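You operate a simulated robot arm through the tools that you are given. There is no shell and no other tool.

You are at the controls of a simulated robot arm. One attempt, no reset.

JOB
Seat the job block due earliest in cell one's row and the one with the longest run in cell two's.
Fine: each on the first seat of its row; slide each row's nest slider to the nest printed on its block; leave the other job blocks.

Only the result counts: the job must be done as asked and must still hold three seconds after the hand-in. Knocking over, shifting, dropping, spilling or breaking anything else fails it.

ROBOT AND FRAMES
A 7-joint arm with a two-finger parallel gripper, fixed in place. Base frame: the origin is at the foot of the arm, x ahead of it, y to its left, z up; the work surface is at about z = 806. Units: mm, degrees, N and s.
With the tool pointing down near the work surface it reaches from about 480 to 920 mm from the base axis. Its first joint turns from -115.0 to 115.0 degrees. Payload 3.91 kg.
Tool frame: the origin (TCP) lies between the finger pads and is the grasp point; the fingertips stand 30 mm ahead of it; z points along the fingers, y is the line along which they close. The gripper opens to 110 mm. The fingers are 20 mm wide and 10 mm thick; the gripper's body (48 by 112 mm) begins 55 mm behind the TCP.
Orientation is that of the tool frame in the base frame, as a unit quaternion [w, x, y, z]. With the fingers straight down and closing along the base's y, the tool's x points along the base's -x, its y along +y and its z along -z.

CONTROLS
- The arm moves only by the tool step_arm. Its argument "deltas" is a list of rows, each a list of 3 entries, a list of its own where there are three numbers: the shift along the tool's x, y, z in units of 400 mm (1.0 is 400 mm), then the turn, a rotation vector about the tool's x, y, z in units of 60 degrees (1.0 is 60 degrees), then the opening, from 0 (shut) to 1 (fully open). In form: [[[tx, ty, tz], [ax, ay, az], jaw], ...]. A call has 1 to 20 rows; each row is the pose to reach, as a shift and turn from the pose commanded when the call began, along the tool's axes at that moment. A call with a number of a shift or a turn outside -1 to 1 is refused whole. Each row takes 0.2 s and may step no farther than 50 mm and 8.6 degrees from the row before; otherwise, or with a gripper value out of range, the whole call is refused. A pose out of reach is approached as far as the arm can. The call stops where the force on the tool passes 40 N (or 10 N more than at its start, if that is more) or the arm is blocked; 0.2 s more then pass. Each finger travels about 153 mm/s and halts on what it meets, pressing with about 36 N; the grip force reading is that of the motor and also rises with nothing between the fingers. The clock runs only during rows and for 0.2 s after the last one: add rows that repeat a pose to give the fingers time. It gives the time, the measured TCP pose, the force on the tool (base axes), the opening and the grip force at its end, in the units of the frame above (readings bear some noise), with the torque about the TCP (base axes, N m) and any sound that the robot's microphone picked up.
- Cameras (640 x 400 px; columns grow to the right, rows downward): "scene" is fixed at [48.9, -497.6, 1520.2]; the picture's right is [0.52, -0.85, 0.00], its down [-0.67, -0.41, -0.62] and it looks along [0.53, 0.33, -0.78] (base axes); focal length 339 px, centre (320, 200). "wrist" rides on the gripper at [72, 17, -103] in the tool frame; the picture's right is [-0.23, 0.97, 0.00], its down [-0.76, -0.18, -0.62] and it looks along [-0.61, -0.14, 0.78] (tool axes); focal length 222 px, centre (320, 200). There is no depth. A picture from a camera that has moved, and an enlarged one, comes with that camera's place and axes in the base frame and with its lens.
- grab_frame(camera): a new picture of that camera. No time passes.
- lift_body(by): slides the trunk up (or, below 0, down) by that many mm; the arm rides with it, the base frame stays. It gives what a move gives, with no picture.
- inspect(camera, box): a new picture of the part [left, top, right, bottom] of that camera's present view, enlarged. No time passes.
- hand_in(): hands the job in; it is judged then, once.

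Places have to be worked out from the pictures, the camera data and where the tool is seen. Open the gripper and draw the arm clear of the work before you hand the job in, unless the task says otherwise.

The tools are called after "Call:" as a command line: name --argument value ..., lists and objects as JSON in quotes. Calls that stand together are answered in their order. step_arm: Moves the arm, as the interface text tells. Its arguments: {"type":"object","properties":{"deltas":{"type":"array"}},"required":["deltas"]} The other tools are called the same way: lift_body (by) slides the trunk up or down; grab_frame (camera) takes a picture; inspect (camera, box) takes an enlarged picture of a part of a camera's view; hand_in () hands the job in.

At the start:

```text
clock: 0.0
tool_pos: [592.5, -303.9, 1025.5]
ee_rot: [0.0, 0.0, 1.0, 0.0]
force: [-0.2, -0.2, 0.0]
wrist_torque: [0.02, 0.0, -0.01]
grip_width: 110.1
gripper_force: 0.0
trunk travel left (down, up): [-725.0, 265.0]
```

scene: 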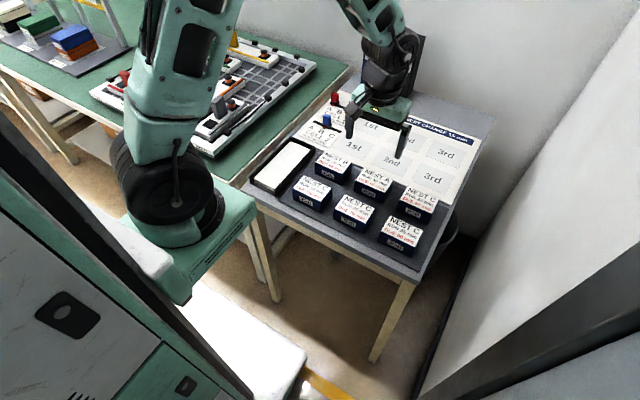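
wrist: 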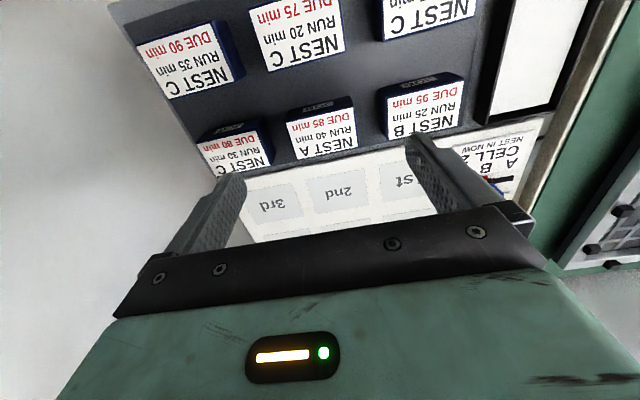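

The wrist view shows six job blocks, some with cut-off labels. I'll enlarge the scene and wrist views to read the labels and the board.

Call:
inspect --camera "scene" --box '[280, 140, 460, 260]'

Call:
inspect --camera "scene" --box '[280, 80, 500, 210]'

Call:
inspect --camera "wrist" --box '[100, 0, 580, 260]'

```text
3.33 times, centred on (370, 200) of scene
camera zoom: at [48.9, -497.6, 1520.2], right [0.52, -0.85, 0.0], down [-0.67, -0.41, -0.62], along [0.53, 0.33, -0.78], focal length 1130 px, centre (153, 200)
```

zoom: 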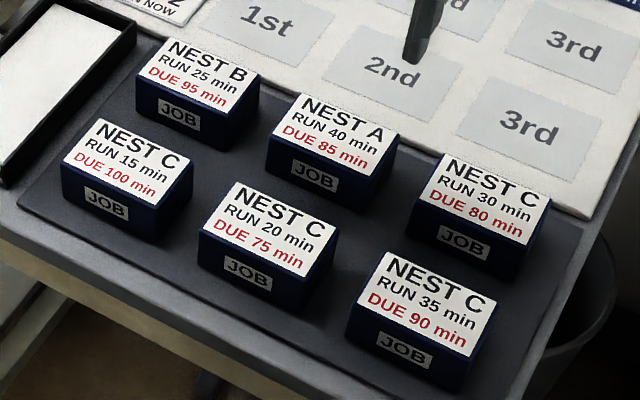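

```text
2.91 times, centred on (390, 145) of scene
camera zoom: at [48.9, -497.6, 1520.2], right [0.52, -0.85, 0.0], down [-0.67, -0.41, -0.62], along [0.53, 0.33, -0.78], focal length 986 px, centre (116, 360)
```

zoom: 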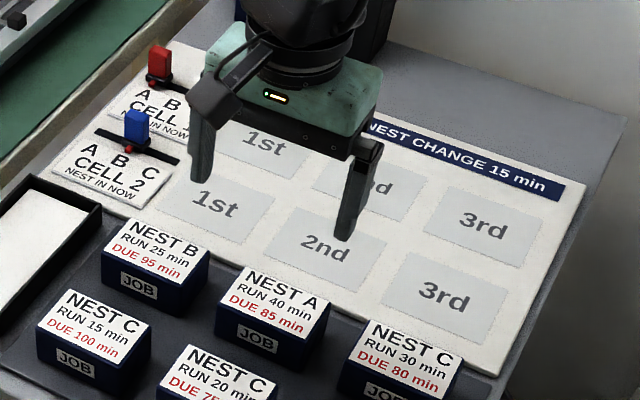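

```text
1.33 times, centred on (340, 130) of wrist
camera zoom: at [520.7, -290.0, 1130.3], right [0.23, 0.97, 0.0], down [0.76, -0.18, 0.62], along [0.61, -0.14, -0.78], focal length 296 px, centre (293, 293)
```

zoom: 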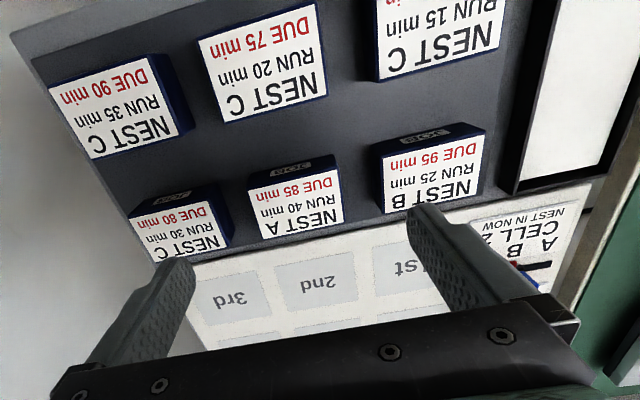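

The earliest due is "NEST C / RUN 20 / DUE 75" (near row, middle), and the longest run is "NEST A / RUN 40 / DUE 85". I'll move the gripper at its present height over the board's left side so I can see the sliders and seats up close.

Call:
step_arm --deltas '[[[-0.0656, 0.0933, 0], [0, 0, 0], 1], [[-0.1312, 0.1867, 0], [0, 0, 0], 1], [[-0.1969, 0.28, 0], [0, 0, 0], 1], [[-0.2625, 0.3733, 0], [0, 0, 0], 1], [[-0.3281, 0.4667, 0], [0, 0, 0], 1], [[-0.3937, 0.56, 0], [0, 0, 0], 1]]'

```text
clock: 1.4
tool_pos: [748.3, -80.7, 1024.0]
ee_rot: [0.0, 0.001, 1.0, 0.0]
force: [0.1, -0.4, 0.3]
wrist_torque: [0.04, -0.02, 0.0]
grip_width: 109.8
gripper_force: 0.0
trunk travel left (down, up): [-725.0, 265.0]
```

The arm is now near (748, -81, 1024). I'll take the wrist view and a fresh scene view from here.

Call:
grab_frame --camera "wrist"

Call:
inspect --camera "wrist" --box '[200, 40, 440, 220]'

Call:
grab_frame --camera "scene"

Call:
inspect --camera "scene" --box '[290, 80, 390, 160]'

```text
taken
camera wrist: at [676.4, -65.0, 1128.7], right [0.23, 0.97, 0.0], down [0.76, -0.18, 0.62], along [0.61, -0.14, -0.78], focal length 222 px, centre (320, 200)
```

wrist: 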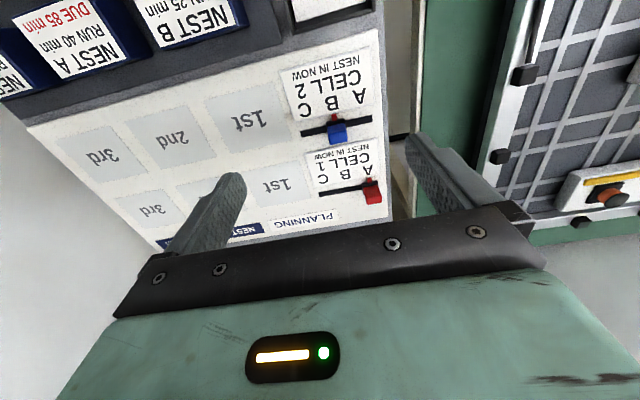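

```text
2.22 times, centred on (320, 130) of wrist
camera zoom: at [676.4, -65.0, 1128.7], right [0.23, 0.97, 0.0], down [0.76, -0.18, 0.62], along [0.61, -0.14, -0.78], focal length 494 px, centre (320, 356)
```

zoom: 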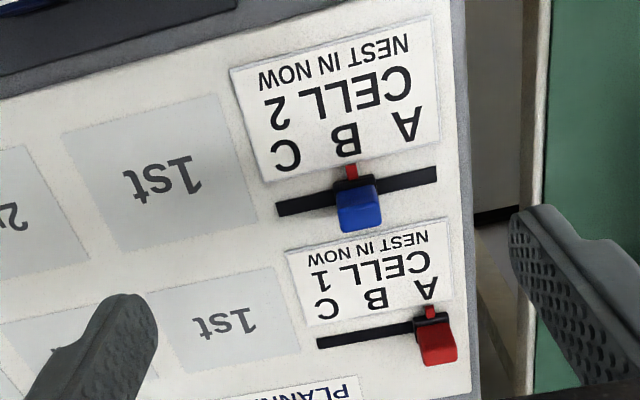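

```text
taken
```

scene: 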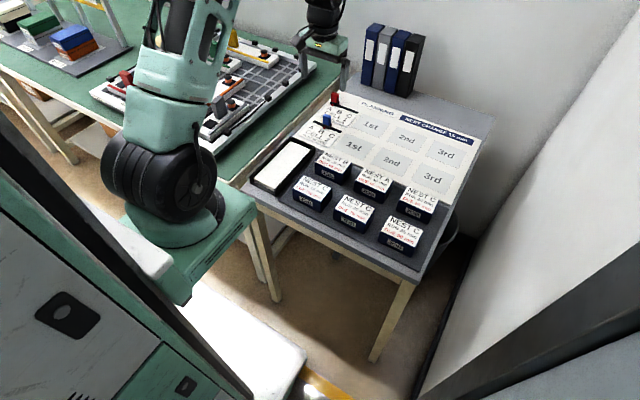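

```text
5.00 times, centred on (340, 120) of scene
camera zoom: at [48.9, -497.6, 1520.2], right [0.52, -0.85, 0.0], down [-0.67, -0.41, -0.62], along [0.53, 0.33, -0.78], focal length 1695 px, centre (220, 600)
```

zoom: 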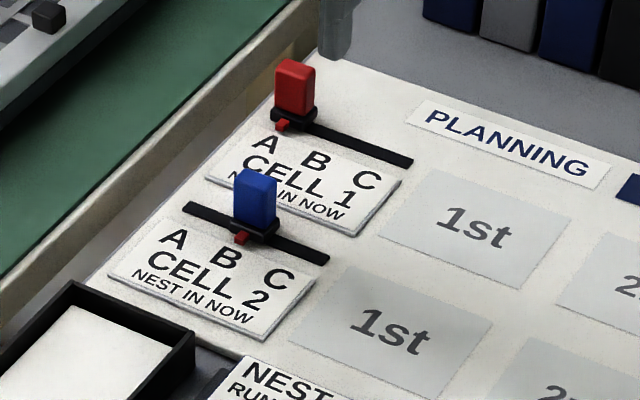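

Cell 1 is the far row with the red slider, now at A, and it needs C. Cell 2 is the near row with the blue slider, now at B, and it needs A. I'll zoom in tightly on both sliders and on the seats to measure them.

Call:
inspect --camera "wrist" --box '[290, 95, 386, 155]'

Call:
inspect --camera "wrist" --box '[304, 150, 400, 210]'

Call:
inspect --camera "scene" --box '[304, 85, 368, 125]'

Call:
inspect --camera "scene" --box '[300, 105, 364, 145]'

```text
6.67 times, centred on (338, 125) of wrist
camera zoom: at [676.4, -65.0, 1128.7], right [0.23, 0.97, 0.0], down [0.76, -0.18, 0.62], along [0.61, -0.14, -0.78], focal length 1481 px, centre (200, 700)
```

zoom: 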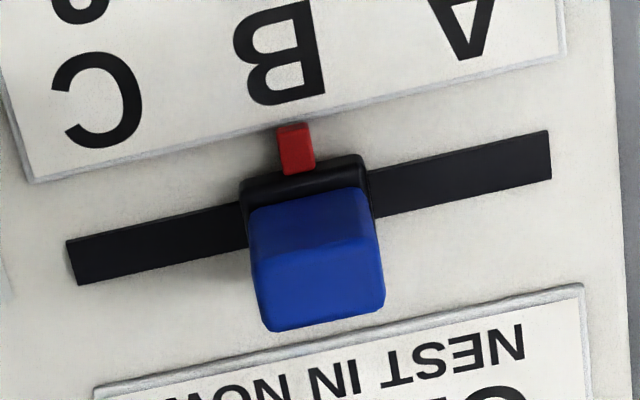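

```text
6.67 times, centred on (352, 180) of wrist
camera zoom: at [676.4, -65.0, 1128.7], right [0.23, 0.97, 0.0], down [0.76, -0.18, 0.62], along [0.61, -0.14, -0.78], focal length 1481 px, centre (107, 333)
```

zoom: 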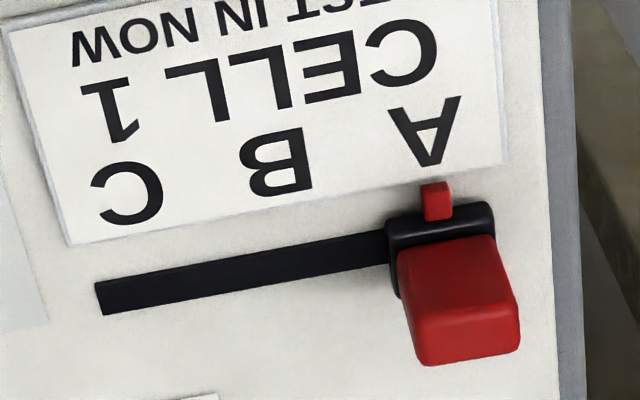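

```text
10.00 times, centred on (336, 105) of scene
camera zoom: at [48.9, -497.6, 1520.2], right [0.52, -0.85, 0.0], down [-0.67, -0.41, -0.62], along [0.53, 0.33, -0.78], focal length 3390 px, centre (160, 1150)
```

zoom: 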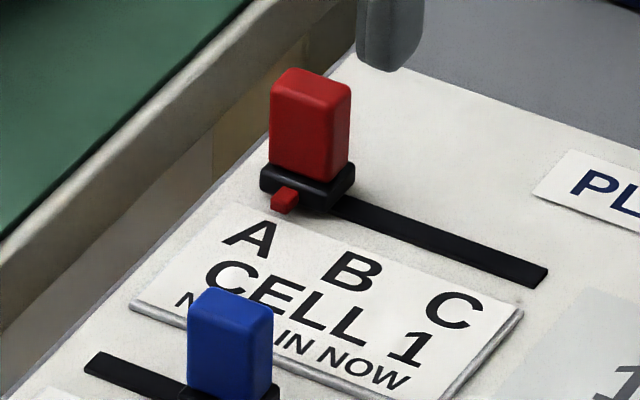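

```text
10.00 times, centred on (332, 125) of scene
camera zoom: at [48.9, -497.6, 1520.2], right [0.52, -0.85, 0.0], down [-0.67, -0.41, -0.62], along [0.53, 0.33, -0.78], focal length 3390 px, centre (200, 950)
```

zoom: 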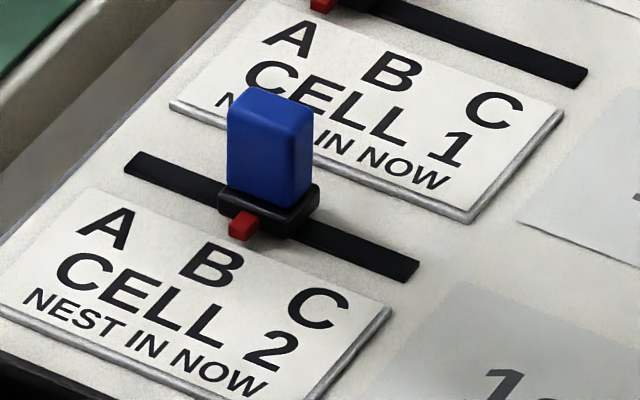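

From the wrist view, the blue knob is centred near (797, -69) with its top at about z=850, and it moves along y. Its letters A/B/C sit at y≈-32/-70/-107. The red track is at x≈912 with the same y values. I'll go above the blue knob with the jaw partly closed and check alignment.

Call:
step_arm --deltas '[[[-0.0406, 0.0098, 0.0783], [0, 0, 0], 0.8], [[-0.0812, 0.0195, 0.1567], [0, 0, 0], 0.6], [[-0.1218, 0.0293, 0.235], [0, 0, 0], 0.55], [[-0.1218, 0.0293, 0.235], [0, 0, 0], 0.55]]'

Call:
grab_frame --camera "wrist"

Call:
inspect --camera "scene" --box '[290, 70, 386, 130]'

```text
clock: 2.4
tool_pos: [799.0, -68.2, 931.5]
ee_rot: [0.0, 0.001, 1.0, 0.0]
force: [0.9, -0.5, 0.0]
wrist_torque: [0.01, -0.03, 0.02]
grip_width: 60.7
gripper_force: 0.0
trunk travel left (down, up): [-725.0, 265.0]
```

```text
taken
camera wrist: at [727.0, -53.3, 1035.7], right [0.23, 0.97, 0.0], down [0.76, -0.18, 0.62], along [0.61, -0.14, -0.78], focal length 222 px, centre (320, 200)
```

wrist: 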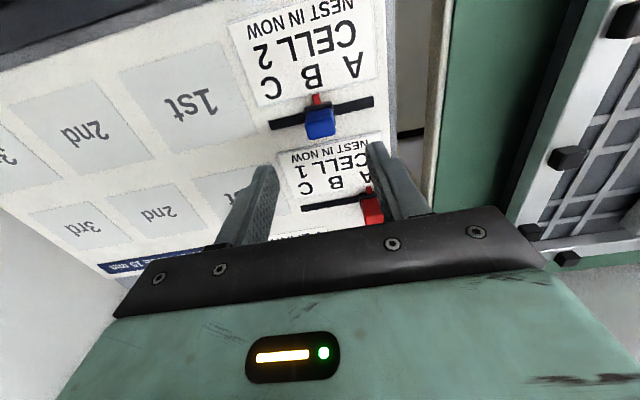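

```text
6.67 times, centred on (338, 100) of scene
camera zoom: at [48.9, -497.6, 1520.2], right [0.52, -0.85, 0.0], down [-0.67, -0.41, -0.62], along [0.53, 0.33, -0.78], focal length 2260 px, centre (200, 867)
```

zoom: 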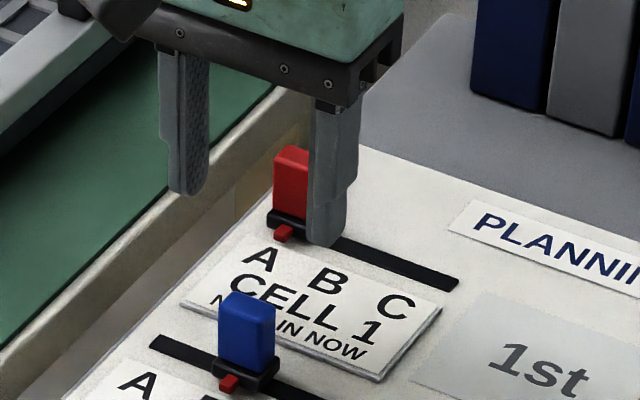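

I'm hovering above the blue knob. I'll zoom the wrist view to refine the knob's position with a second viewpoint.

Call:
inspect --camera "wrist" --box '[256, 60, 384, 140]'

Call:
inspect --camera "wrist" --box '[230, 130, 422, 250]'

```text
5.00 times, centred on (320, 100) of wrist
camera zoom: at [727.0, -53.3, 1035.7], right [0.23, 0.97, 0.0], down [0.76, -0.18, 0.62], along [0.61, -0.14, -0.78], focal length 1111 px, centre (320, 700)
```

zoom: 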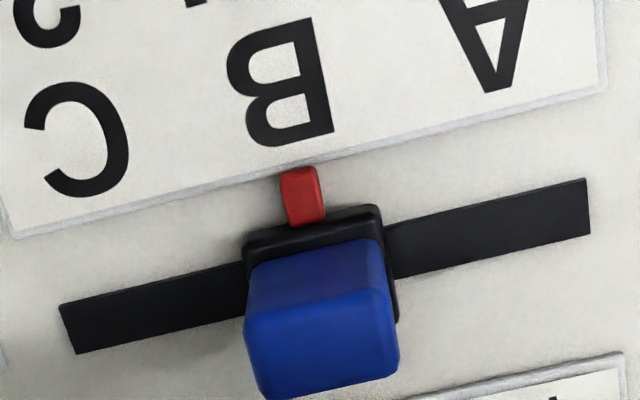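

```text
3.33 times, centred on (326, 190) of wrist
camera zoom: at [727.0, -53.3, 1035.7], right [0.23, 0.97, 0.0], down [0.76, -0.18, 0.62], along [0.61, -0.14, -0.78], focal length 740 px, centre (300, 233)
```

zoom: 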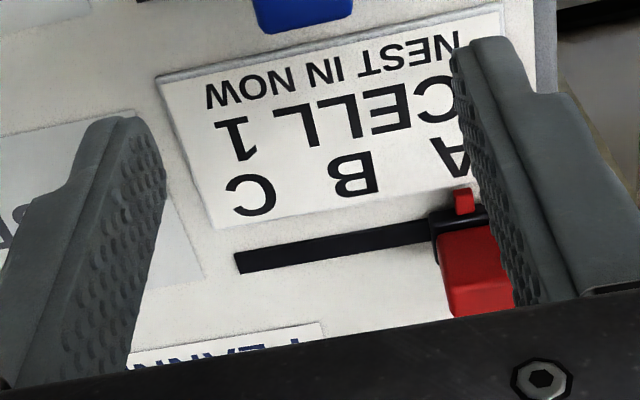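

Both views agree: the blue knob is about 25 mm wide in y, centred at (796.7, -69), with its top near z≈852 and its carriage top near 824. I'll descend so the fingertips reach z≈830, straddling the knob.

Call:
step_arm --deltas '[[[0.0015, -0.0005, 0.045], [0, 0, 0], 0.55], [[0.003, -0.001, 0.09], [0, 0, 0], 0.55], [[0.0045, -0.0015, 0.135], [0, 0, 0], 0.55], [[0.0058, -0.002, 0.16], [0, 0, 0], 0.55], [[0.0058, -0.002, 0.179], [0, 0, 0], 0.55]]'

Call:
grab_frame --camera "wrist"

Call:
inspect --camera "scene" --box '[290, 85, 386, 145]'

```text
clock: 3.6
tool_pos: [796.8, -69.4, 859.8]
ee_rot: [0.0, 0.0, 1.0, 0.001]
force: [0.0, 0.5, -0.2]
wrist_torque: [-0.01, -0.01, 0.0]
grip_width: 60.5
gripper_force: 0.1
trunk travel left (down, up): [-725.0, 265.0]
```

```text
taken
camera wrist: at [724.8, -54.3, 963.6], right [0.23, 0.97, 0.0], down [0.76, -0.18, 0.62], along [0.61, -0.14, -0.78], focal length 222 px, centre (320, 200)
```

wrist: 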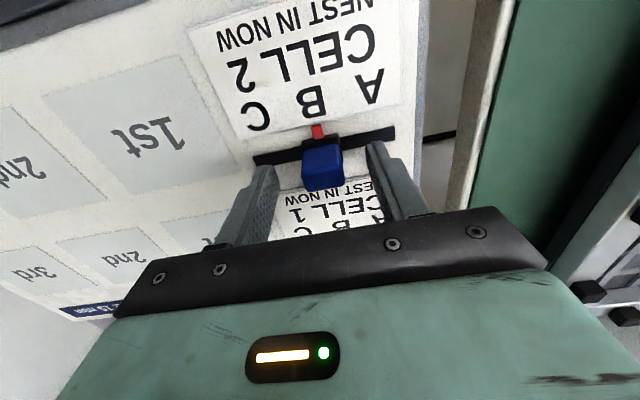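

```text
6.67 times, centred on (338, 115) of scene
camera zoom: at [48.9, -497.6, 1520.2], right [0.52, -0.85, 0.0], down [-0.67, -0.41, -0.62], along [0.53, 0.33, -0.78], focal length 2260 px, centre (200, 767)
```

zoom: 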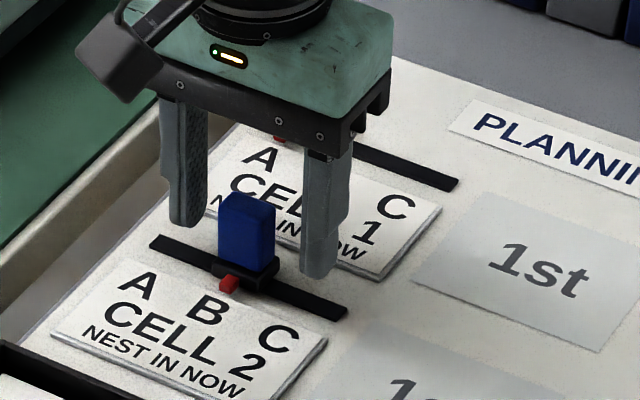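

The fingers straddle the blue knob cleanly. I'll close on it and hold.

Call:
step_arm --deltas '[[[0, 0, 0], [0, 0, 0], 0.35], [[0, 0, 0], [0, 0, 0], 0.15], [[0, 0, 0], [0, 0, 0], 0.15]]'

Call:
inspect --camera "wrist" --box '[224, 80, 416, 200]'

```text
clock: 4.4
tool_pos: [796.1, -68.6, 857.8]
ee_rot: [0.0, 0.0, 1.0, 0.0]
force: [-0.2, 1.9, -2.1]
wrist_torque: [-0.02, -0.25, -0.05]
grip_width: 25.1
gripper_force: 45.4
trunk travel left (down, up): [-725.0, 265.0]
```

```text
3.33 times, centred on (320, 140) of wrist
camera zoom: at [724.9, -54.0, 963.7], right [0.23, 0.97, 0.0], down [0.76, -0.18, 0.62], along [0.61, -0.14, -0.78], focal length 740 px, centre (320, 400)
```

zoom: 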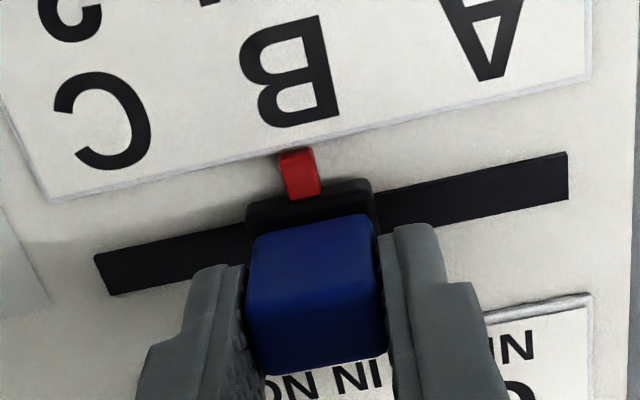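

The knob is gripped (width 25.1, the knob's own width). I'll slide it slowly by +38 mm in y towards A.

Call:
step_arm --deltas '[[[0, 0.0125, 0], [0, 0, 0], 0.15], [[0, 0.025, 0], [0, 0, 0], 0.15], [[0, 0.0375, 0], [0, 0, 0], 0.15], [[0, 0.05, 0], [0, 0, 0], 0.15], [[0, 0.0625, 0], [0, 0, 0], 0.15], [[0, 0.075, 0], [0, 0, 0], 0.15], [[0, 0.085, 0], [0, 0, 0], 0.15], [[0, 0.092, 0], [0, 0, 0], 0.15], [[0, 0.095, 0], [0, 0, 0], 0.15]]'

Call:
inspect --camera "wrist" --box '[224, 80, 416, 200]'

Call:
inspect --camera "scene" --box '[290, 95, 370, 145]'

```text
clock: 6.4
tool_pos: [796.3, -31.8, 858.0]
ee_rot: [0.0, -0.001, 1.0, 0.0]
force: [2.7, 0.3, -17.3]
wrist_torque: [0.0, -1.37, 0.0]
grip_width: 24.8
gripper_force: 44.9
trunk travel left (down, up): [-725.0, 265.0]
```

```text
3.33 times, centred on (320, 140) of wrist
camera zoom: at [724.9, -16.6, 963.7], right [0.23, 0.97, 0.0], down [0.76, -0.18, 0.62], along [0.61, -0.14, -0.78], focal length 740 px, centre (320, 400)
```

zoom: 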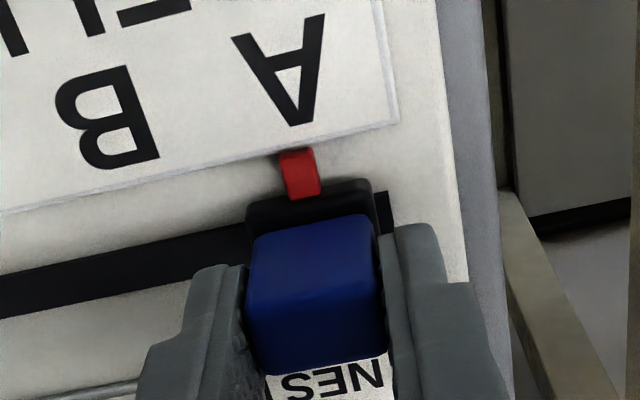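

```text
8.00 times, centred on (330, 120) of scene
camera zoom: at [48.9, -497.6, 1520.2], right [0.52, -0.85, 0.0], down [-0.67, -0.41, -0.62], along [0.53, 0.33, -0.78], focal length 2712 px, centre (240, 840)
```

zoom: 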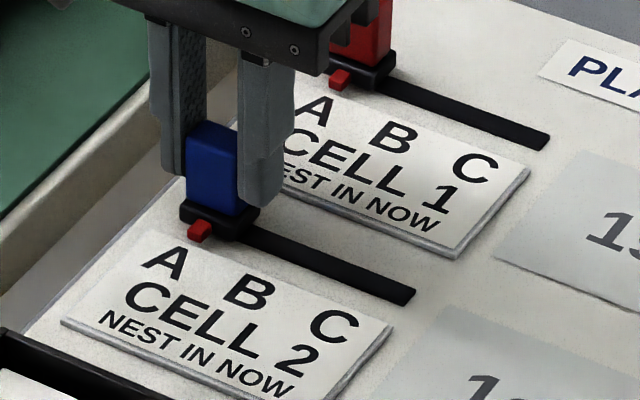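

The pointer now lines up with A the same way it lined up with B before. I'll open the fingers and rise straight up, then check.

Call:
step_arm --deltas '[[[0, 0, 0], [0, 0, 0], 0.3], [[0, 0, 0], [0, 0, 0], 0.5], [[0, 0, 0], [0, 0, 0], 0.5], [[0, 0, -0.1], [0, 0, 0], 0.5], [[0, 0, -0.2], [0, 0, 0], 0.5], [[0, 0, -0.3], [0, 0, 0], 0.5]]'

Call:
inspect --camera "wrist" --box '[224, 40, 416, 160]'

Call:
inspect --camera "scene" --box '[290, 95, 370, 145]'

```text
clock: 7.8
tool_pos: [796.8, -29.9, 978.8]
ee_rot: [0.0, 0.0, 1.0, 0.0]
force: [0.0, 0.2, -0.4]
wrist_torque: [0.03, 0.05, 0.02]
grip_width: 54.9
gripper_force: 0.1
trunk travel left (down, up): [-725.0, 265.0]
```

```text
3.33 times, centred on (320, 100) of wrist
camera zoom: at [724.1, -16.1, 1084.0], right [0.23, 0.97, 0.0], down [0.76, -0.18, 0.62], along [0.61, -0.14, -0.78], focal length 740 px, centre (320, 533)
```

zoom: 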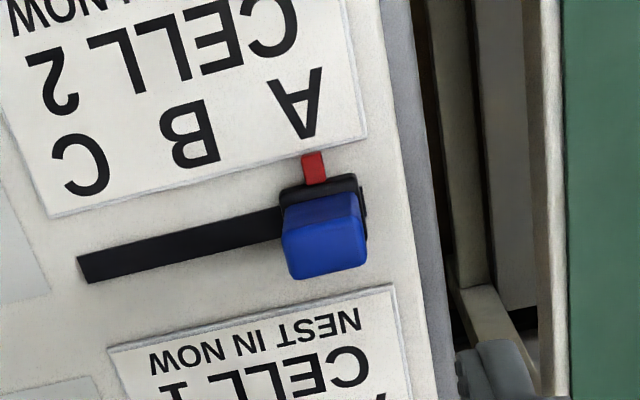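

```text
8.00 times, centred on (330, 120) of scene
camera zoom: at [48.9, -497.6, 1520.2], right [0.52, -0.85, 0.0], down [-0.67, -0.41, -0.62], along [0.53, 0.33, -0.78], focal length 2712 px, centre (240, 840)
```

zoom: 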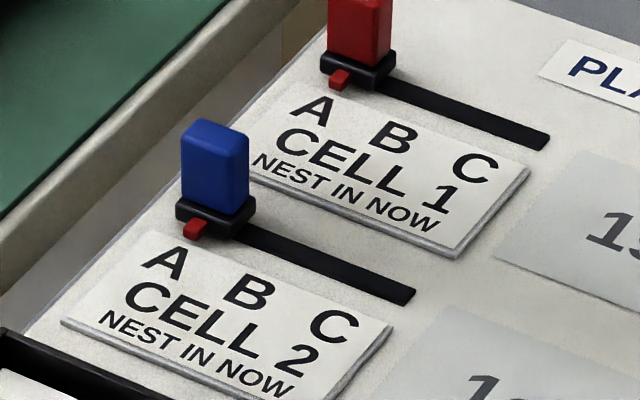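

The blue slider's pointer sits at A (y≈-32, letter at -31.4). Next I'll move out above the red knob near (912, -31), close to the reach limit, and look.

Call:
step_arm --deltas '[[[-0.0725, -0.001, 0.02], [0, 0, 0], 0.55], [[-0.145, -0.002, 0.05], [0, 0, 0], 0.55], [[-0.2175, -0.003, 0.08], [0, 0, 0], 0.55], [[-0.29, -0.003, 0.097], [0, 0, 0], 0.55], [[-0.29, -0.003, 0.097], [0, 0, 0], 0.55]]'

Call:
inspect --camera "wrist" --box '[224, 60, 416, 180]'

Call:
grab_frame --camera "wrist"

Call:
grab_frame --camera "scene"

```text
clock: 9.0
tool_pos: [911.5, -32.3, 942.6]
ee_rot: [0.0, 0.0, 1.0, 0.0]
force: [0.4, -0.3, -0.7]
wrist_torque: [-0.01, 0.0, -0.04]
grip_width: 60.3
gripper_force: 0.1
trunk travel left (down, up): [-725.0, 265.0]
```

```text
3.33 times, centred on (320, 120) of wrist
camera zoom: at [839.8, -17.4, 1046.5], right [0.23, 0.97, 0.0], down [0.76, -0.18, 0.62], along [0.61, -0.14, -0.78], focal length 740 px, centre (320, 467)
```

zoom: 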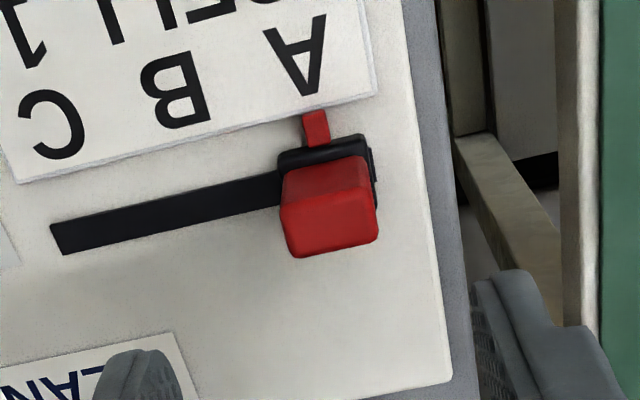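

```text
taken
camera wrist: at [839.8, -17.4, 1046.5], right [0.23, 0.97, 0.0], down [0.76, -0.18, 0.62], along [0.61, -0.14, -0.78], focal length 222 px, centre (320, 200)
```

wrist: 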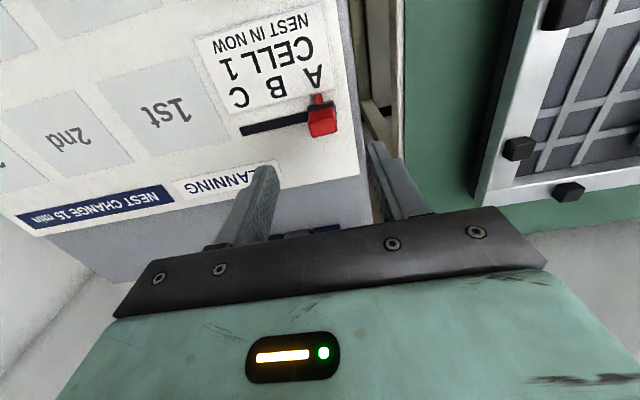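

```text
taken
```

scene: 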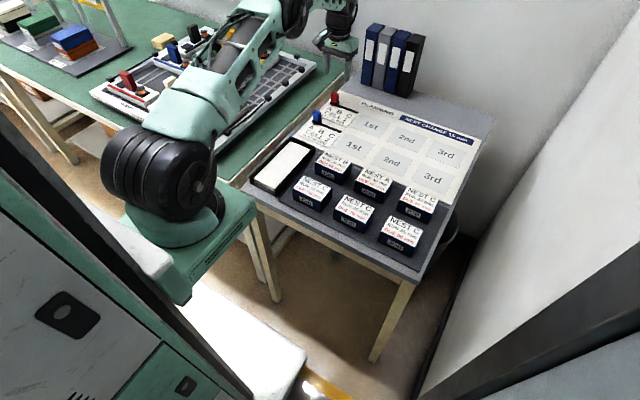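

The red knob is at about (911.6, -31), and the TCP is directly above it and within reach. I'll descend so the fingertips come to z≈830 around it.

Call:
step_arm --deltas '[[[0, 0.001, 0.05], [0, 0, 0], 0.55], [[0, 0.001, 0.1], [0, 0, 0], 0.55], [[0, 0.001, 0.15], [0, 0, 0], 0.55], [[0, 0.001, 0.185], [0, 0, 0], 0.55], [[0, 0.001, 0.205], [0, 0, 0], 0.55]]'

Call:
inspect --camera "wrist" --box '[224, 80, 416, 200]'

Call:
inspect --camera "scene" --box '[300, 70, 380, 120]'

```text
clock: 10.2
tool_pos: [912.7, -32.8, 860.0]
ee_rot: [0.001, 0.0, 1.0, 0.001]
force: [0.8, 0.3, -0.5]
wrist_torque: [0.01, -0.01, 0.01]
grip_width: 60.4
gripper_force: 0.0
trunk travel left (down, up): [-725.0, 265.0]
```

```text
3.33 times, centred on (320, 140) of wrist
camera zoom: at [840.7, -18.5, 963.7], right [0.23, 0.97, 0.0], down [0.76, -0.18, 0.62], along [0.61, -0.14, -0.78], focal length 740 px, centre (320, 400)
```

zoom: 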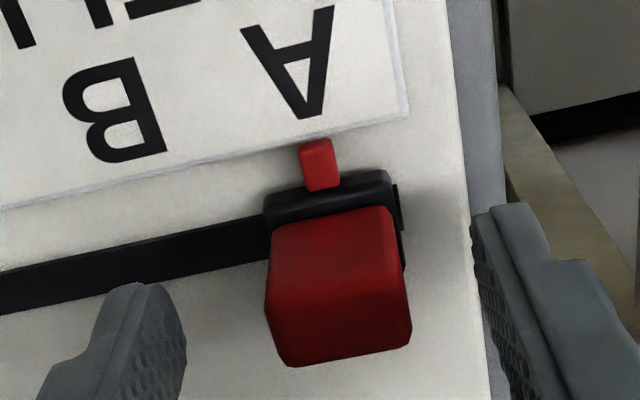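

```text
8.00 times, centred on (340, 95) of scene
camera zoom: at [48.9, -497.6, 1520.2], right [0.52, -0.85, 0.0], down [-0.67, -0.41, -0.62], along [0.53, 0.33, -0.78], focal length 2712 px, centre (160, 1040)
```

zoom: 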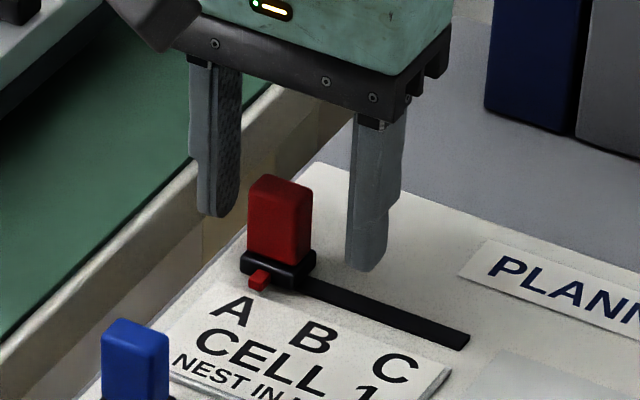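

The fingers straddle the red knob. I'll close on it.

Call:
step_arm --deltas '[[[0, 0, 0], [0, 0, 0], 0.35], [[0, 0, 0], [0, 0, 0], 0.15], [[0, 0, 0], [0, 0, 0], 0.15]]'

Call:
inspect --camera "wrist" --box '[224, 80, 416, 200]'

```text
clock: 11.0
tool_pos: [912.5, -32.7, 858.1]
ee_rot: [0.0, -0.001, 1.0, 0.0]
force: [0.1, 1.5, -0.1]
wrist_torque: [-0.02, -0.22, -0.03]
grip_width: 24.6
gripper_force: 45.5
trunk travel left (down, up): [-725.0, 265.0]
```

```text
3.33 times, centred on (320, 140) of wrist
camera zoom: at [840.7, -18.3, 963.6], right [0.23, 0.97, 0.0], down [0.76, -0.18, 0.62], along [0.61, -0.14, -0.78], focal length 740 px, centre (320, 400)
```

zoom: 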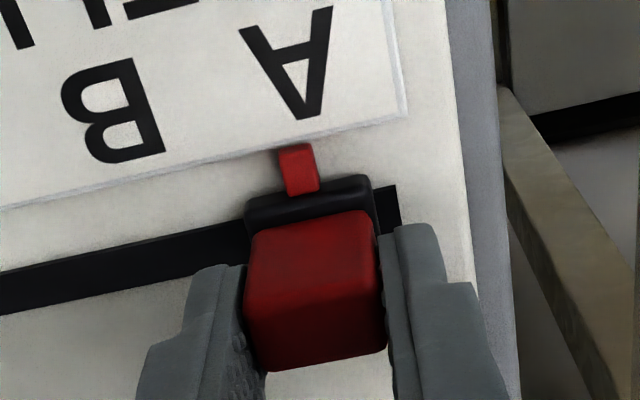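

The red knob is gripped at about y=-33.5, and C is at about -107.3. I'll slide it slowly by -74 mm.

Call:
step_arm --deltas '[[[0, -0.0125, 0], [0, 0, 0], 0.15], [[0, -0.0275, 0], [0, 0, 0], 0.15], [[0, -0.0425, 0], [0, 0, 0], 0.15], [[0, -0.0575, 0], [0, 0, 0], 0.15], [[0, -0.0725, 0], [0, 0, 0], 0.15], [[0, -0.0875, 0], [0, 0, 0], 0.15], [[0, -0.1025, 0], [0, 0, 0], 0.15], [[0, -0.1175, 0], [0, 0, 0], 0.15], [[0, -0.1325, 0], [0, 0, 0], 0.15], [[0, -0.1475, 0], [0, 0, 0], 0.15], [[0, -0.1625, 0], [0, 0, 0], 0.15], [[0, -0.175, 0], [0, 0, 0], 0.15], [[0, -0.182, 0], [0, 0, 0], 0.15], [[0, -0.185, 0], [0, 0, 0], 0.15]]'

Call:
inspect --camera "wrist" --box '[224, 80, 416, 200]'

Call:
inspect --camera "scene" --box '[300, 80, 380, 130]'

```text
clock: 14.0
tool_pos: [913.1, -104.3, 858.9]
ee_rot: [0.0, -0.001, 1.0, 0.001]
force: [3.0, 11.0, -5.9]
wrist_torque: [-0.32, -0.76, -0.21]
grip_width: 24.7
gripper_force: 45.3
trunk travel left (down, up): [-725.0, 265.0]
```

```text
3.33 times, centred on (320, 140) of wrist
camera zoom: at [840.8, -89.9, 963.7], right [0.22, 0.97, 0.0], down [0.76, -0.18, 0.62], along [0.61, -0.14, -0.78], focal length 740 px, centre (320, 400)
```

zoom: 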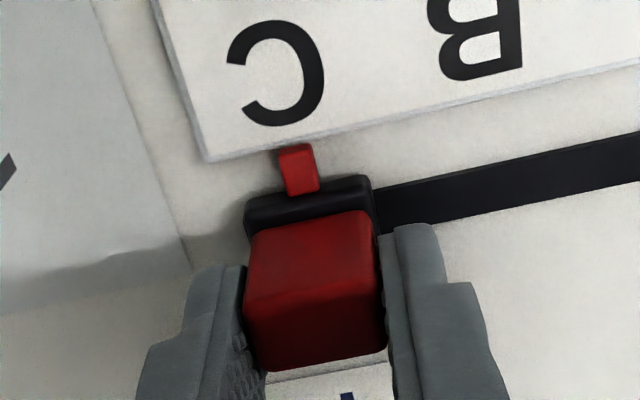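

```text
8.00 times, centred on (340, 105) of scene
camera zoom: at [48.9, -497.6, 1520.2], right [0.52, -0.85, 0.0], down [-0.67, -0.41, -0.62], along [0.53, 0.33, -0.78], focal length 2712 px, centre (160, 960)
```

zoom: 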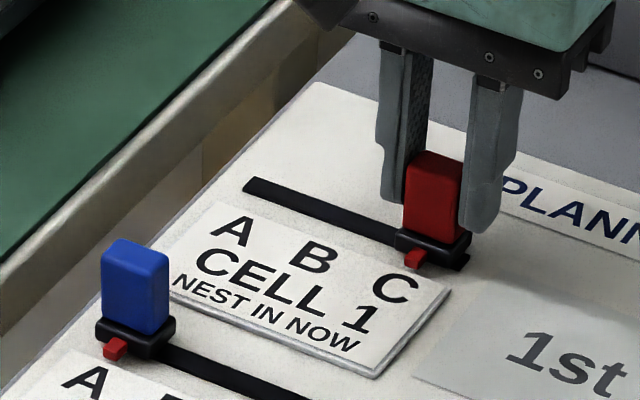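

The knob has moved about 71.6 mm with an 11 N drag, and the pointer is still roughly 2–3 mm short of C. I'll push another 2.5 mm gently and watch the force.

Call:
step_arm --deltas '[[[0, -0.003, 0], [0, 0, 0], 0.15], [[0, -0.006, 0], [0, 0, 0], 0.15], [[0, -0.006, 0], [0, 0, 0], 0.15]]'

Call:
inspect --camera "wrist" --box '[224, 80, 416, 200]'

Call:
inspect --camera "scene" --box '[300, 80, 380, 130]'

```text
clock: 14.8
tool_pos: [913.4, -103.9, 859.3]
ee_rot: [0.001, -0.002, 1.0, 0.002]
force: [6.9, 30.0, -9.3]
wrist_torque: [0.23, 0.09, -0.33]
grip_width: 24.9
gripper_force: 45.5
trunk travel left (down, up): [-725.0, 265.0]
```

```text
3.33 times, centred on (320, 140) of wrist
camera zoom: at [840.8, -90.2, 963.7], right [0.22, 0.97, 0.0], down [0.76, -0.18, 0.62], along [0.61, -0.14, -0.78], focal length 740 px, centre (320, 400)
```

zoom: 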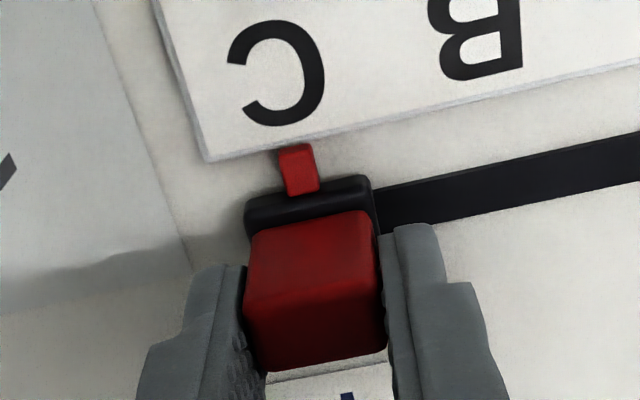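

```text
8.00 times, centred on (340, 105) of scene
camera zoom: at [48.9, -497.6, 1520.2], right [0.52, -0.85, 0.0], down [-0.67, -0.41, -0.62], along [0.53, 0.33, -0.78], focal length 2712 px, centre (160, 960)
```

zoom: 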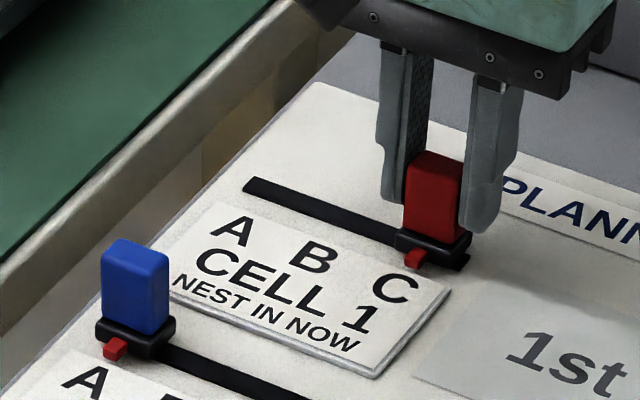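

Another 2.5 mm of command only raised the force to 30 N with 0.3 mm of motion, so the slider appears to be at its end stop by C. I'll relax the push, open the fingers, rise, and check the pointer against C.

Call:
step_arm --deltas '[[[0, 0.004, 0], [0, 0, 0], 0.15], [[0, 0.008, 0], [0, 0, 0], 0.15], [[0, 0.008, 0], [0, 0, 0], 0.3], [[0, 0.008, 0], [0, 0, 0], 0.5], [[0, 0.008, 0], [0, 0, 0], 0.5], [[0, 0.008, -0.1], [0, 0, 0], 0.5], [[0, 0.008, -0.2], [0, 0, 0], 0.5]]'

Call:
inspect --camera "wrist" --box '[224, 60, 416, 180]'

Call:
inspect --camera "scene" --box '[300, 80, 380, 130]'

```text
clock: 16.4
tool_pos: [912.8, -106.6, 938.8]
ee_rot: [-0.002, -0.001, 1.0, -0.001]
force: [0.4, -0.5, -0.8]
wrist_torque: [0.02, 0.01, 0.01]
grip_width: 55.0
gripper_force: 0.0
trunk travel left (down, up): [-725.0, 265.0]
```

```text
3.33 times, centred on (320, 120) of wrist
camera zoom: at [840.3, -92.2, 1043.5], right [0.23, 0.97, 0.0], down [0.76, -0.18, 0.62], along [0.61, -0.14, -0.78], focal length 740 px, centre (320, 467)
```

zoom: 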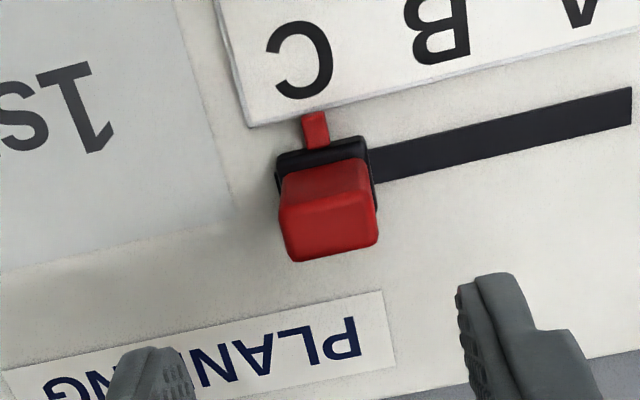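

```text
8.00 times, centred on (340, 105) of scene
camera zoom: at [48.9, -497.6, 1520.2], right [0.52, -0.85, 0.0], down [-0.67, -0.41, -0.62], along [0.53, 0.33, -0.78], focal length 2712 px, centre (160, 960)
```

zoom: 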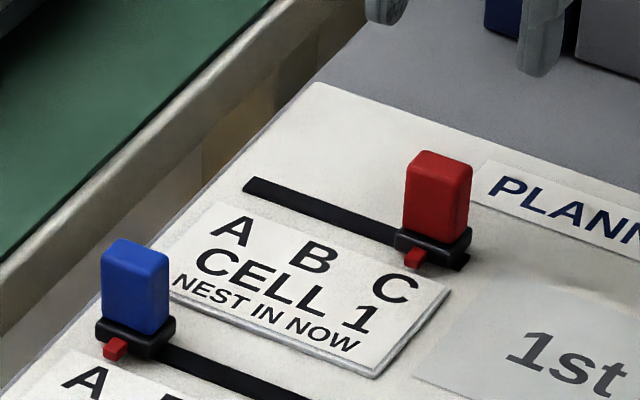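

The red pointer now measures y≈-107, matching the letter C at -107.1. Both sliders are set. Next I'll raise the arm and fly back over the blocks to measure the DUE 75 block.

Call:
step_arm --deltas '[[[0, 0, -0.1], [0, 0, 0], 0.7], [[0.05, -0.028, -0.1775], [0, 0, 0], 1], [[0.1425, -0.0799, -0.1775], [0, 0, 0], 1], [[0.235, -0.1318, -0.1775], [0, 0, 0], 1], [[0.3275, -0.1837, -0.1775], [0, 0, 0], 1], [[0.42, -0.2356, -0.1775], [0, 0, 0], 1], [[0.5125, -0.2875, -0.1775], [0, 0, 0], 1], [[0.605, -0.3393, -0.1775], [0, 0, 0], 1], [[0.6975, -0.3912, -0.1775], [0, 0, 0], 1], [[0.79, -0.4431, -0.1775], [0, 0, 0], 1], [[0.8825, -0.495, -0.1775], [0, 0, 0], 1]]'

Call:
grab_frame --camera "wrist"

Call:
inspect --camera "wrist" --box '[180, 40, 468, 220]'

Call:
inspect --camera "scene" --box '[290, 80, 450, 180]'

```text
clock: 18.8
tool_pos: [559.1, -304.1, 1010.8]
ee_rot: [0.0, -0.001, 1.0, 0.001]
force: [0.7, 0.1, 0.1]
wrist_torque: [0.0, 0.04, 0.0]
grip_width: 109.9
gripper_force: 0.0
trunk travel left (down, up): [-725.0, 265.0]
```

```text
taken
camera wrist: at [487.0, -288.7, 1115.0], right [0.23, 0.97, 0.0], down [0.76, -0.18, 0.62], along [0.61, -0.14, -0.78], focal length 222 px, centre (320, 200)
```

wrist: 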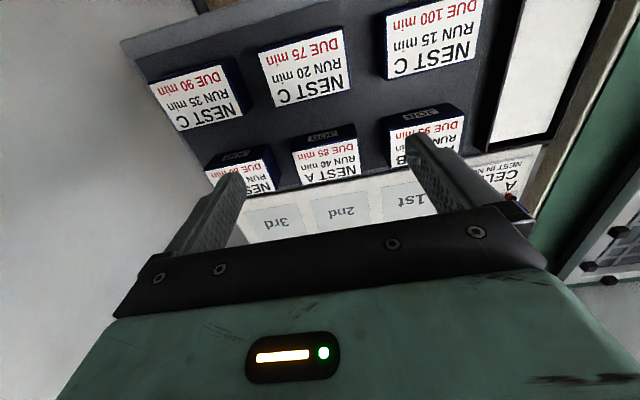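

```text
2.22 times, centred on (324, 130) of wrist
camera zoom: at [487.0, -288.7, 1115.0], right [0.23, 0.97, 0.0], down [0.76, -0.18, 0.62], along [0.61, -0.14, -0.78], focal length 494 px, centre (311, 356)
```

zoom: 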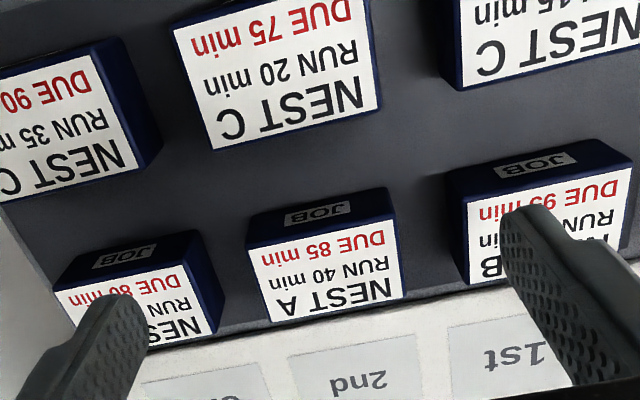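

```text
4.00 times, centred on (370, 130) of scene
camera zoom: at [48.9, -497.6, 1520.2], right [0.52, -0.85, 0.0], down [-0.67, -0.41, -0.62], along [0.53, 0.33, -0.78], focal length 1356 px, centre (120, 480)
```

zoom: 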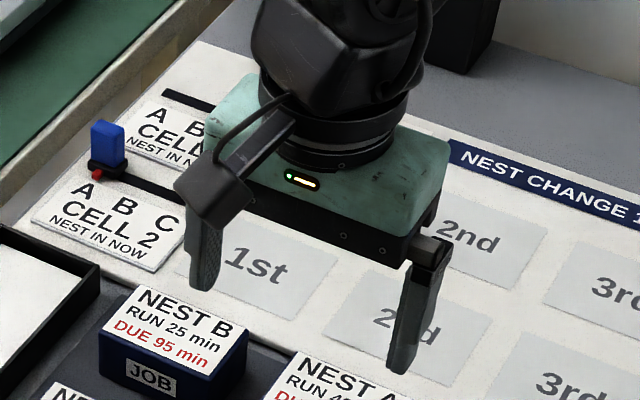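

I'll zoom in on the DUE 75 block and the RUN 40 block to measure their corners.

Call:
inspect --camera "wrist" --box '[232, 16, 376, 106]'

Call:
inspect --camera "wrist" --box '[254, 106, 398, 196]'

```text
4.44 times, centred on (304, 61) of wrist
camera zoom: at [487.0, -288.7, 1115.0], right [0.23, 0.97, 0.0], down [0.76, -0.18, 0.62], along [0.61, -0.14, -0.78], focal length 987 px, centre (391, 818)
```

zoom: 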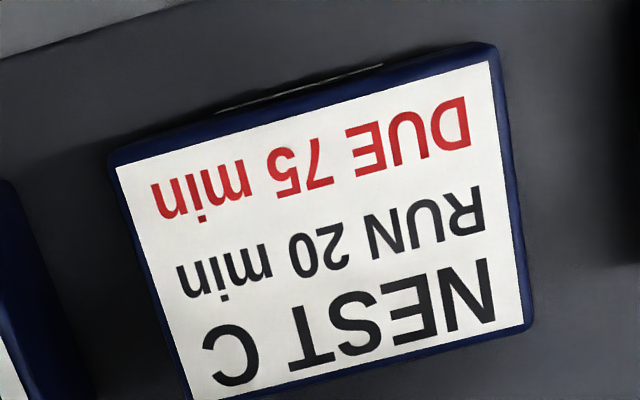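

```text
4.44 times, centred on (326, 151) of wrist
camera zoom: at [487.0, -288.7, 1115.0], right [0.23, 0.97, 0.0], down [0.76, -0.18, 0.62], along [0.61, -0.14, -0.78], focal length 987 px, centre (293, 418)
```

zoom: 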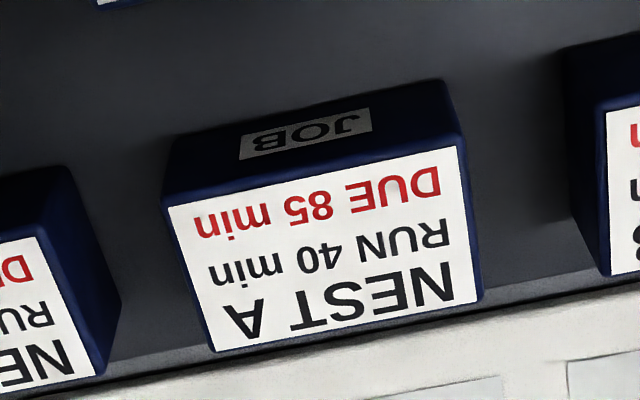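

The DUE 75 block's label centre is at about (523, -312), aligned with the base axes, roughly 88 mm wide in y with its top near z≈855. There are gaps of about 36 mm to its neighbours. I'll go above it at z≈930 and check.

Call:
step_arm --deltas '[[[0.03, -0.007, 0.067], [0, 0, 0], 1], [[0.06, -0.014, 0.134], [0, 0, 0], 1], [[0.09, -0.02, 0.2], [0, 0, 0], 0.97], [[0.09, -0.02, 0.2], [0, 0, 0], 0.97]]'

Call:
grab_frame --camera "wrist"

Call:
inspect --camera "scene" --box '[280, 130, 440, 230]'

```text
clock: 19.8
tool_pos: [521.5, -312.1, 930.2]
ee_rot: [0.0, 0.0, 1.0, 0.0]
force: [0.6, -0.9, -0.6]
wrist_torque: [-0.02, 0.0, -0.01]
grip_width: 106.8
gripper_force: 0.2
trunk travel left (down, up): [-725.0, 265.0]
```

```text
taken
camera wrist: at [451.3, -297.6, 1034.6], right [0.23, 0.97, 0.0], down [0.76, -0.18, 0.62], along [0.61, -0.14, -0.78], focal length 222 px, centre (320, 200)
```

wrist: 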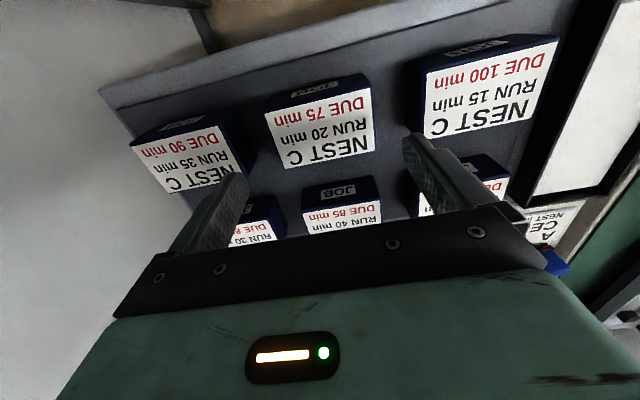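

```text
4.00 times, centred on (360, 180) of scene
camera zoom: at [48.9, -497.6, 1520.2], right [0.52, -0.85, 0.0], down [-0.67, -0.41, -0.62], along [0.53, 0.33, -0.78], focal length 1356 px, centre (160, 280)
```

zoom: 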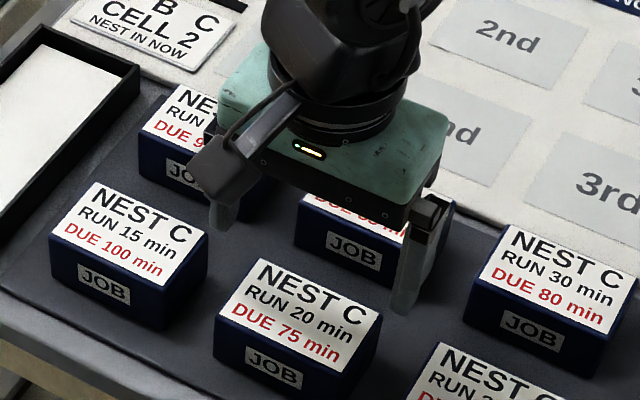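

The block is centred under the gripper (label centre ≈ (522.7, -312)). I'll descend straight down to TCP z≈853 (fingertips at about 823), with the fingers passing through the gaps.

Call:
step_arm --deltas '[[[0, 0.001, 0.045], [0, 0, 0], 0.97], [[0, 0.001, 0.09], [0, 0, 0], 0.97], [[0, 0.001, 0.125], [0, 0, 0], 0.97], [[0, 0.001, 0.16], [0, 0, 0], 0.97], [[0, 0.001, 0.193], [0, 0, 0], 0.97]]'

Call:
grab_frame --camera "wrist"

Call:
inspect --camera "scene" --box '[280, 140, 440, 240]'

```text
clock: 21.0
tool_pos: [523.3, -309.9, 853.4]
ee_rot: [0.0, 0.0, 1.0, 0.0]
force: [0.8, -0.4, 0.6]
wrist_torque: [0.01, -0.05, -0.03]
grip_width: 106.7
gripper_force: 0.1
trunk travel left (down, up): [-725.0, 265.0]
```

```text
taken
camera wrist: at [452.1, -296.2, 957.9], right [0.23, 0.97, 0.0], down [0.76, -0.18, 0.62], along [0.61, -0.14, -0.78], focal length 222 px, centre (320, 200)
```

wrist: 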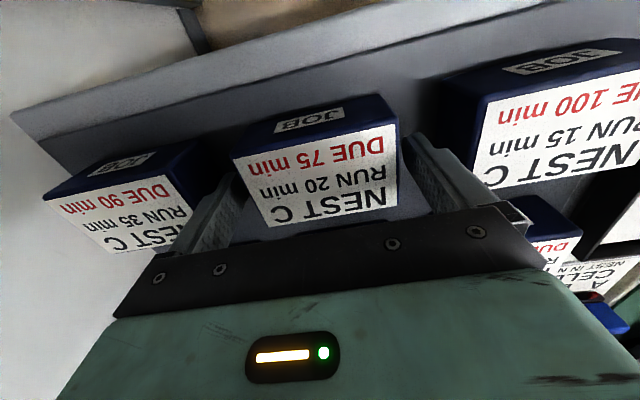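

```text
4.00 times, centred on (360, 190) of scene
camera zoom: at [48.9, -497.6, 1520.2], right [0.52, -0.85, 0.0], down [-0.67, -0.41, -0.62], along [0.53, 0.33, -0.78], focal length 1356 px, centre (160, 240)
```

zoom: 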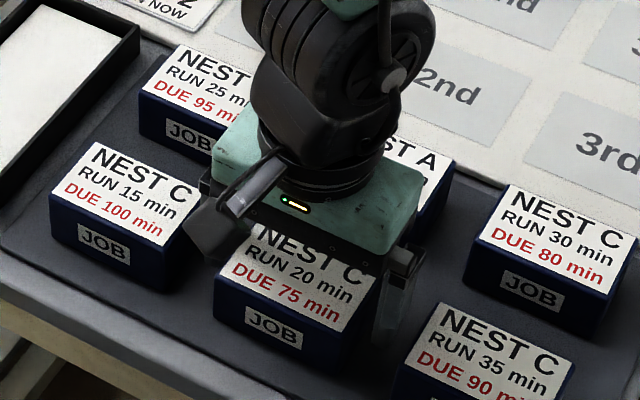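

The fingers sit on both sides of the block in the gaps. I'll close on it.

Call:
step_arm --deltas '[[[0, 0, 0], [0, 0, 0], 0.85], [[0, 0, 0], [0, 0, 0], 0.7], [[0, 0, 0], [0, 0, 0], 0.65], [[0, 0, 0], [0, 0, 0], 0.65]]'

Call:
inspect --camera "wrist" --box '[176, 70, 464, 250]'

```text
clock: 22.0
tool_pos: [524.7, -311.1, 853.0]
ee_rot: [0.0, 0.0, 1.0, 0.0]
force: [-0.2, 0.4, -1.1]
wrist_torque: [0.02, 0.02, -0.01]
grip_width: 89.4
gripper_force: 36.1
trunk travel left (down, up): [-725.0, 265.0]
```

```text
2.22 times, centred on (320, 160) of wrist
camera zoom: at [452.3, -296.3, 958.0], right [0.23, 0.97, 0.0], down [0.76, -0.18, 0.62], along [0.61, -0.14, -0.78], focal length 494 px, centre (320, 289)
```

zoom: 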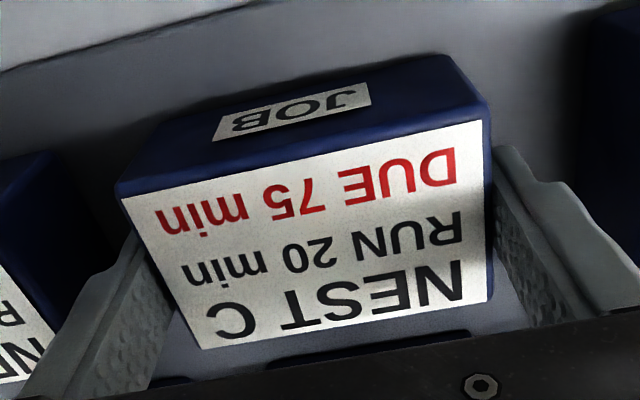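

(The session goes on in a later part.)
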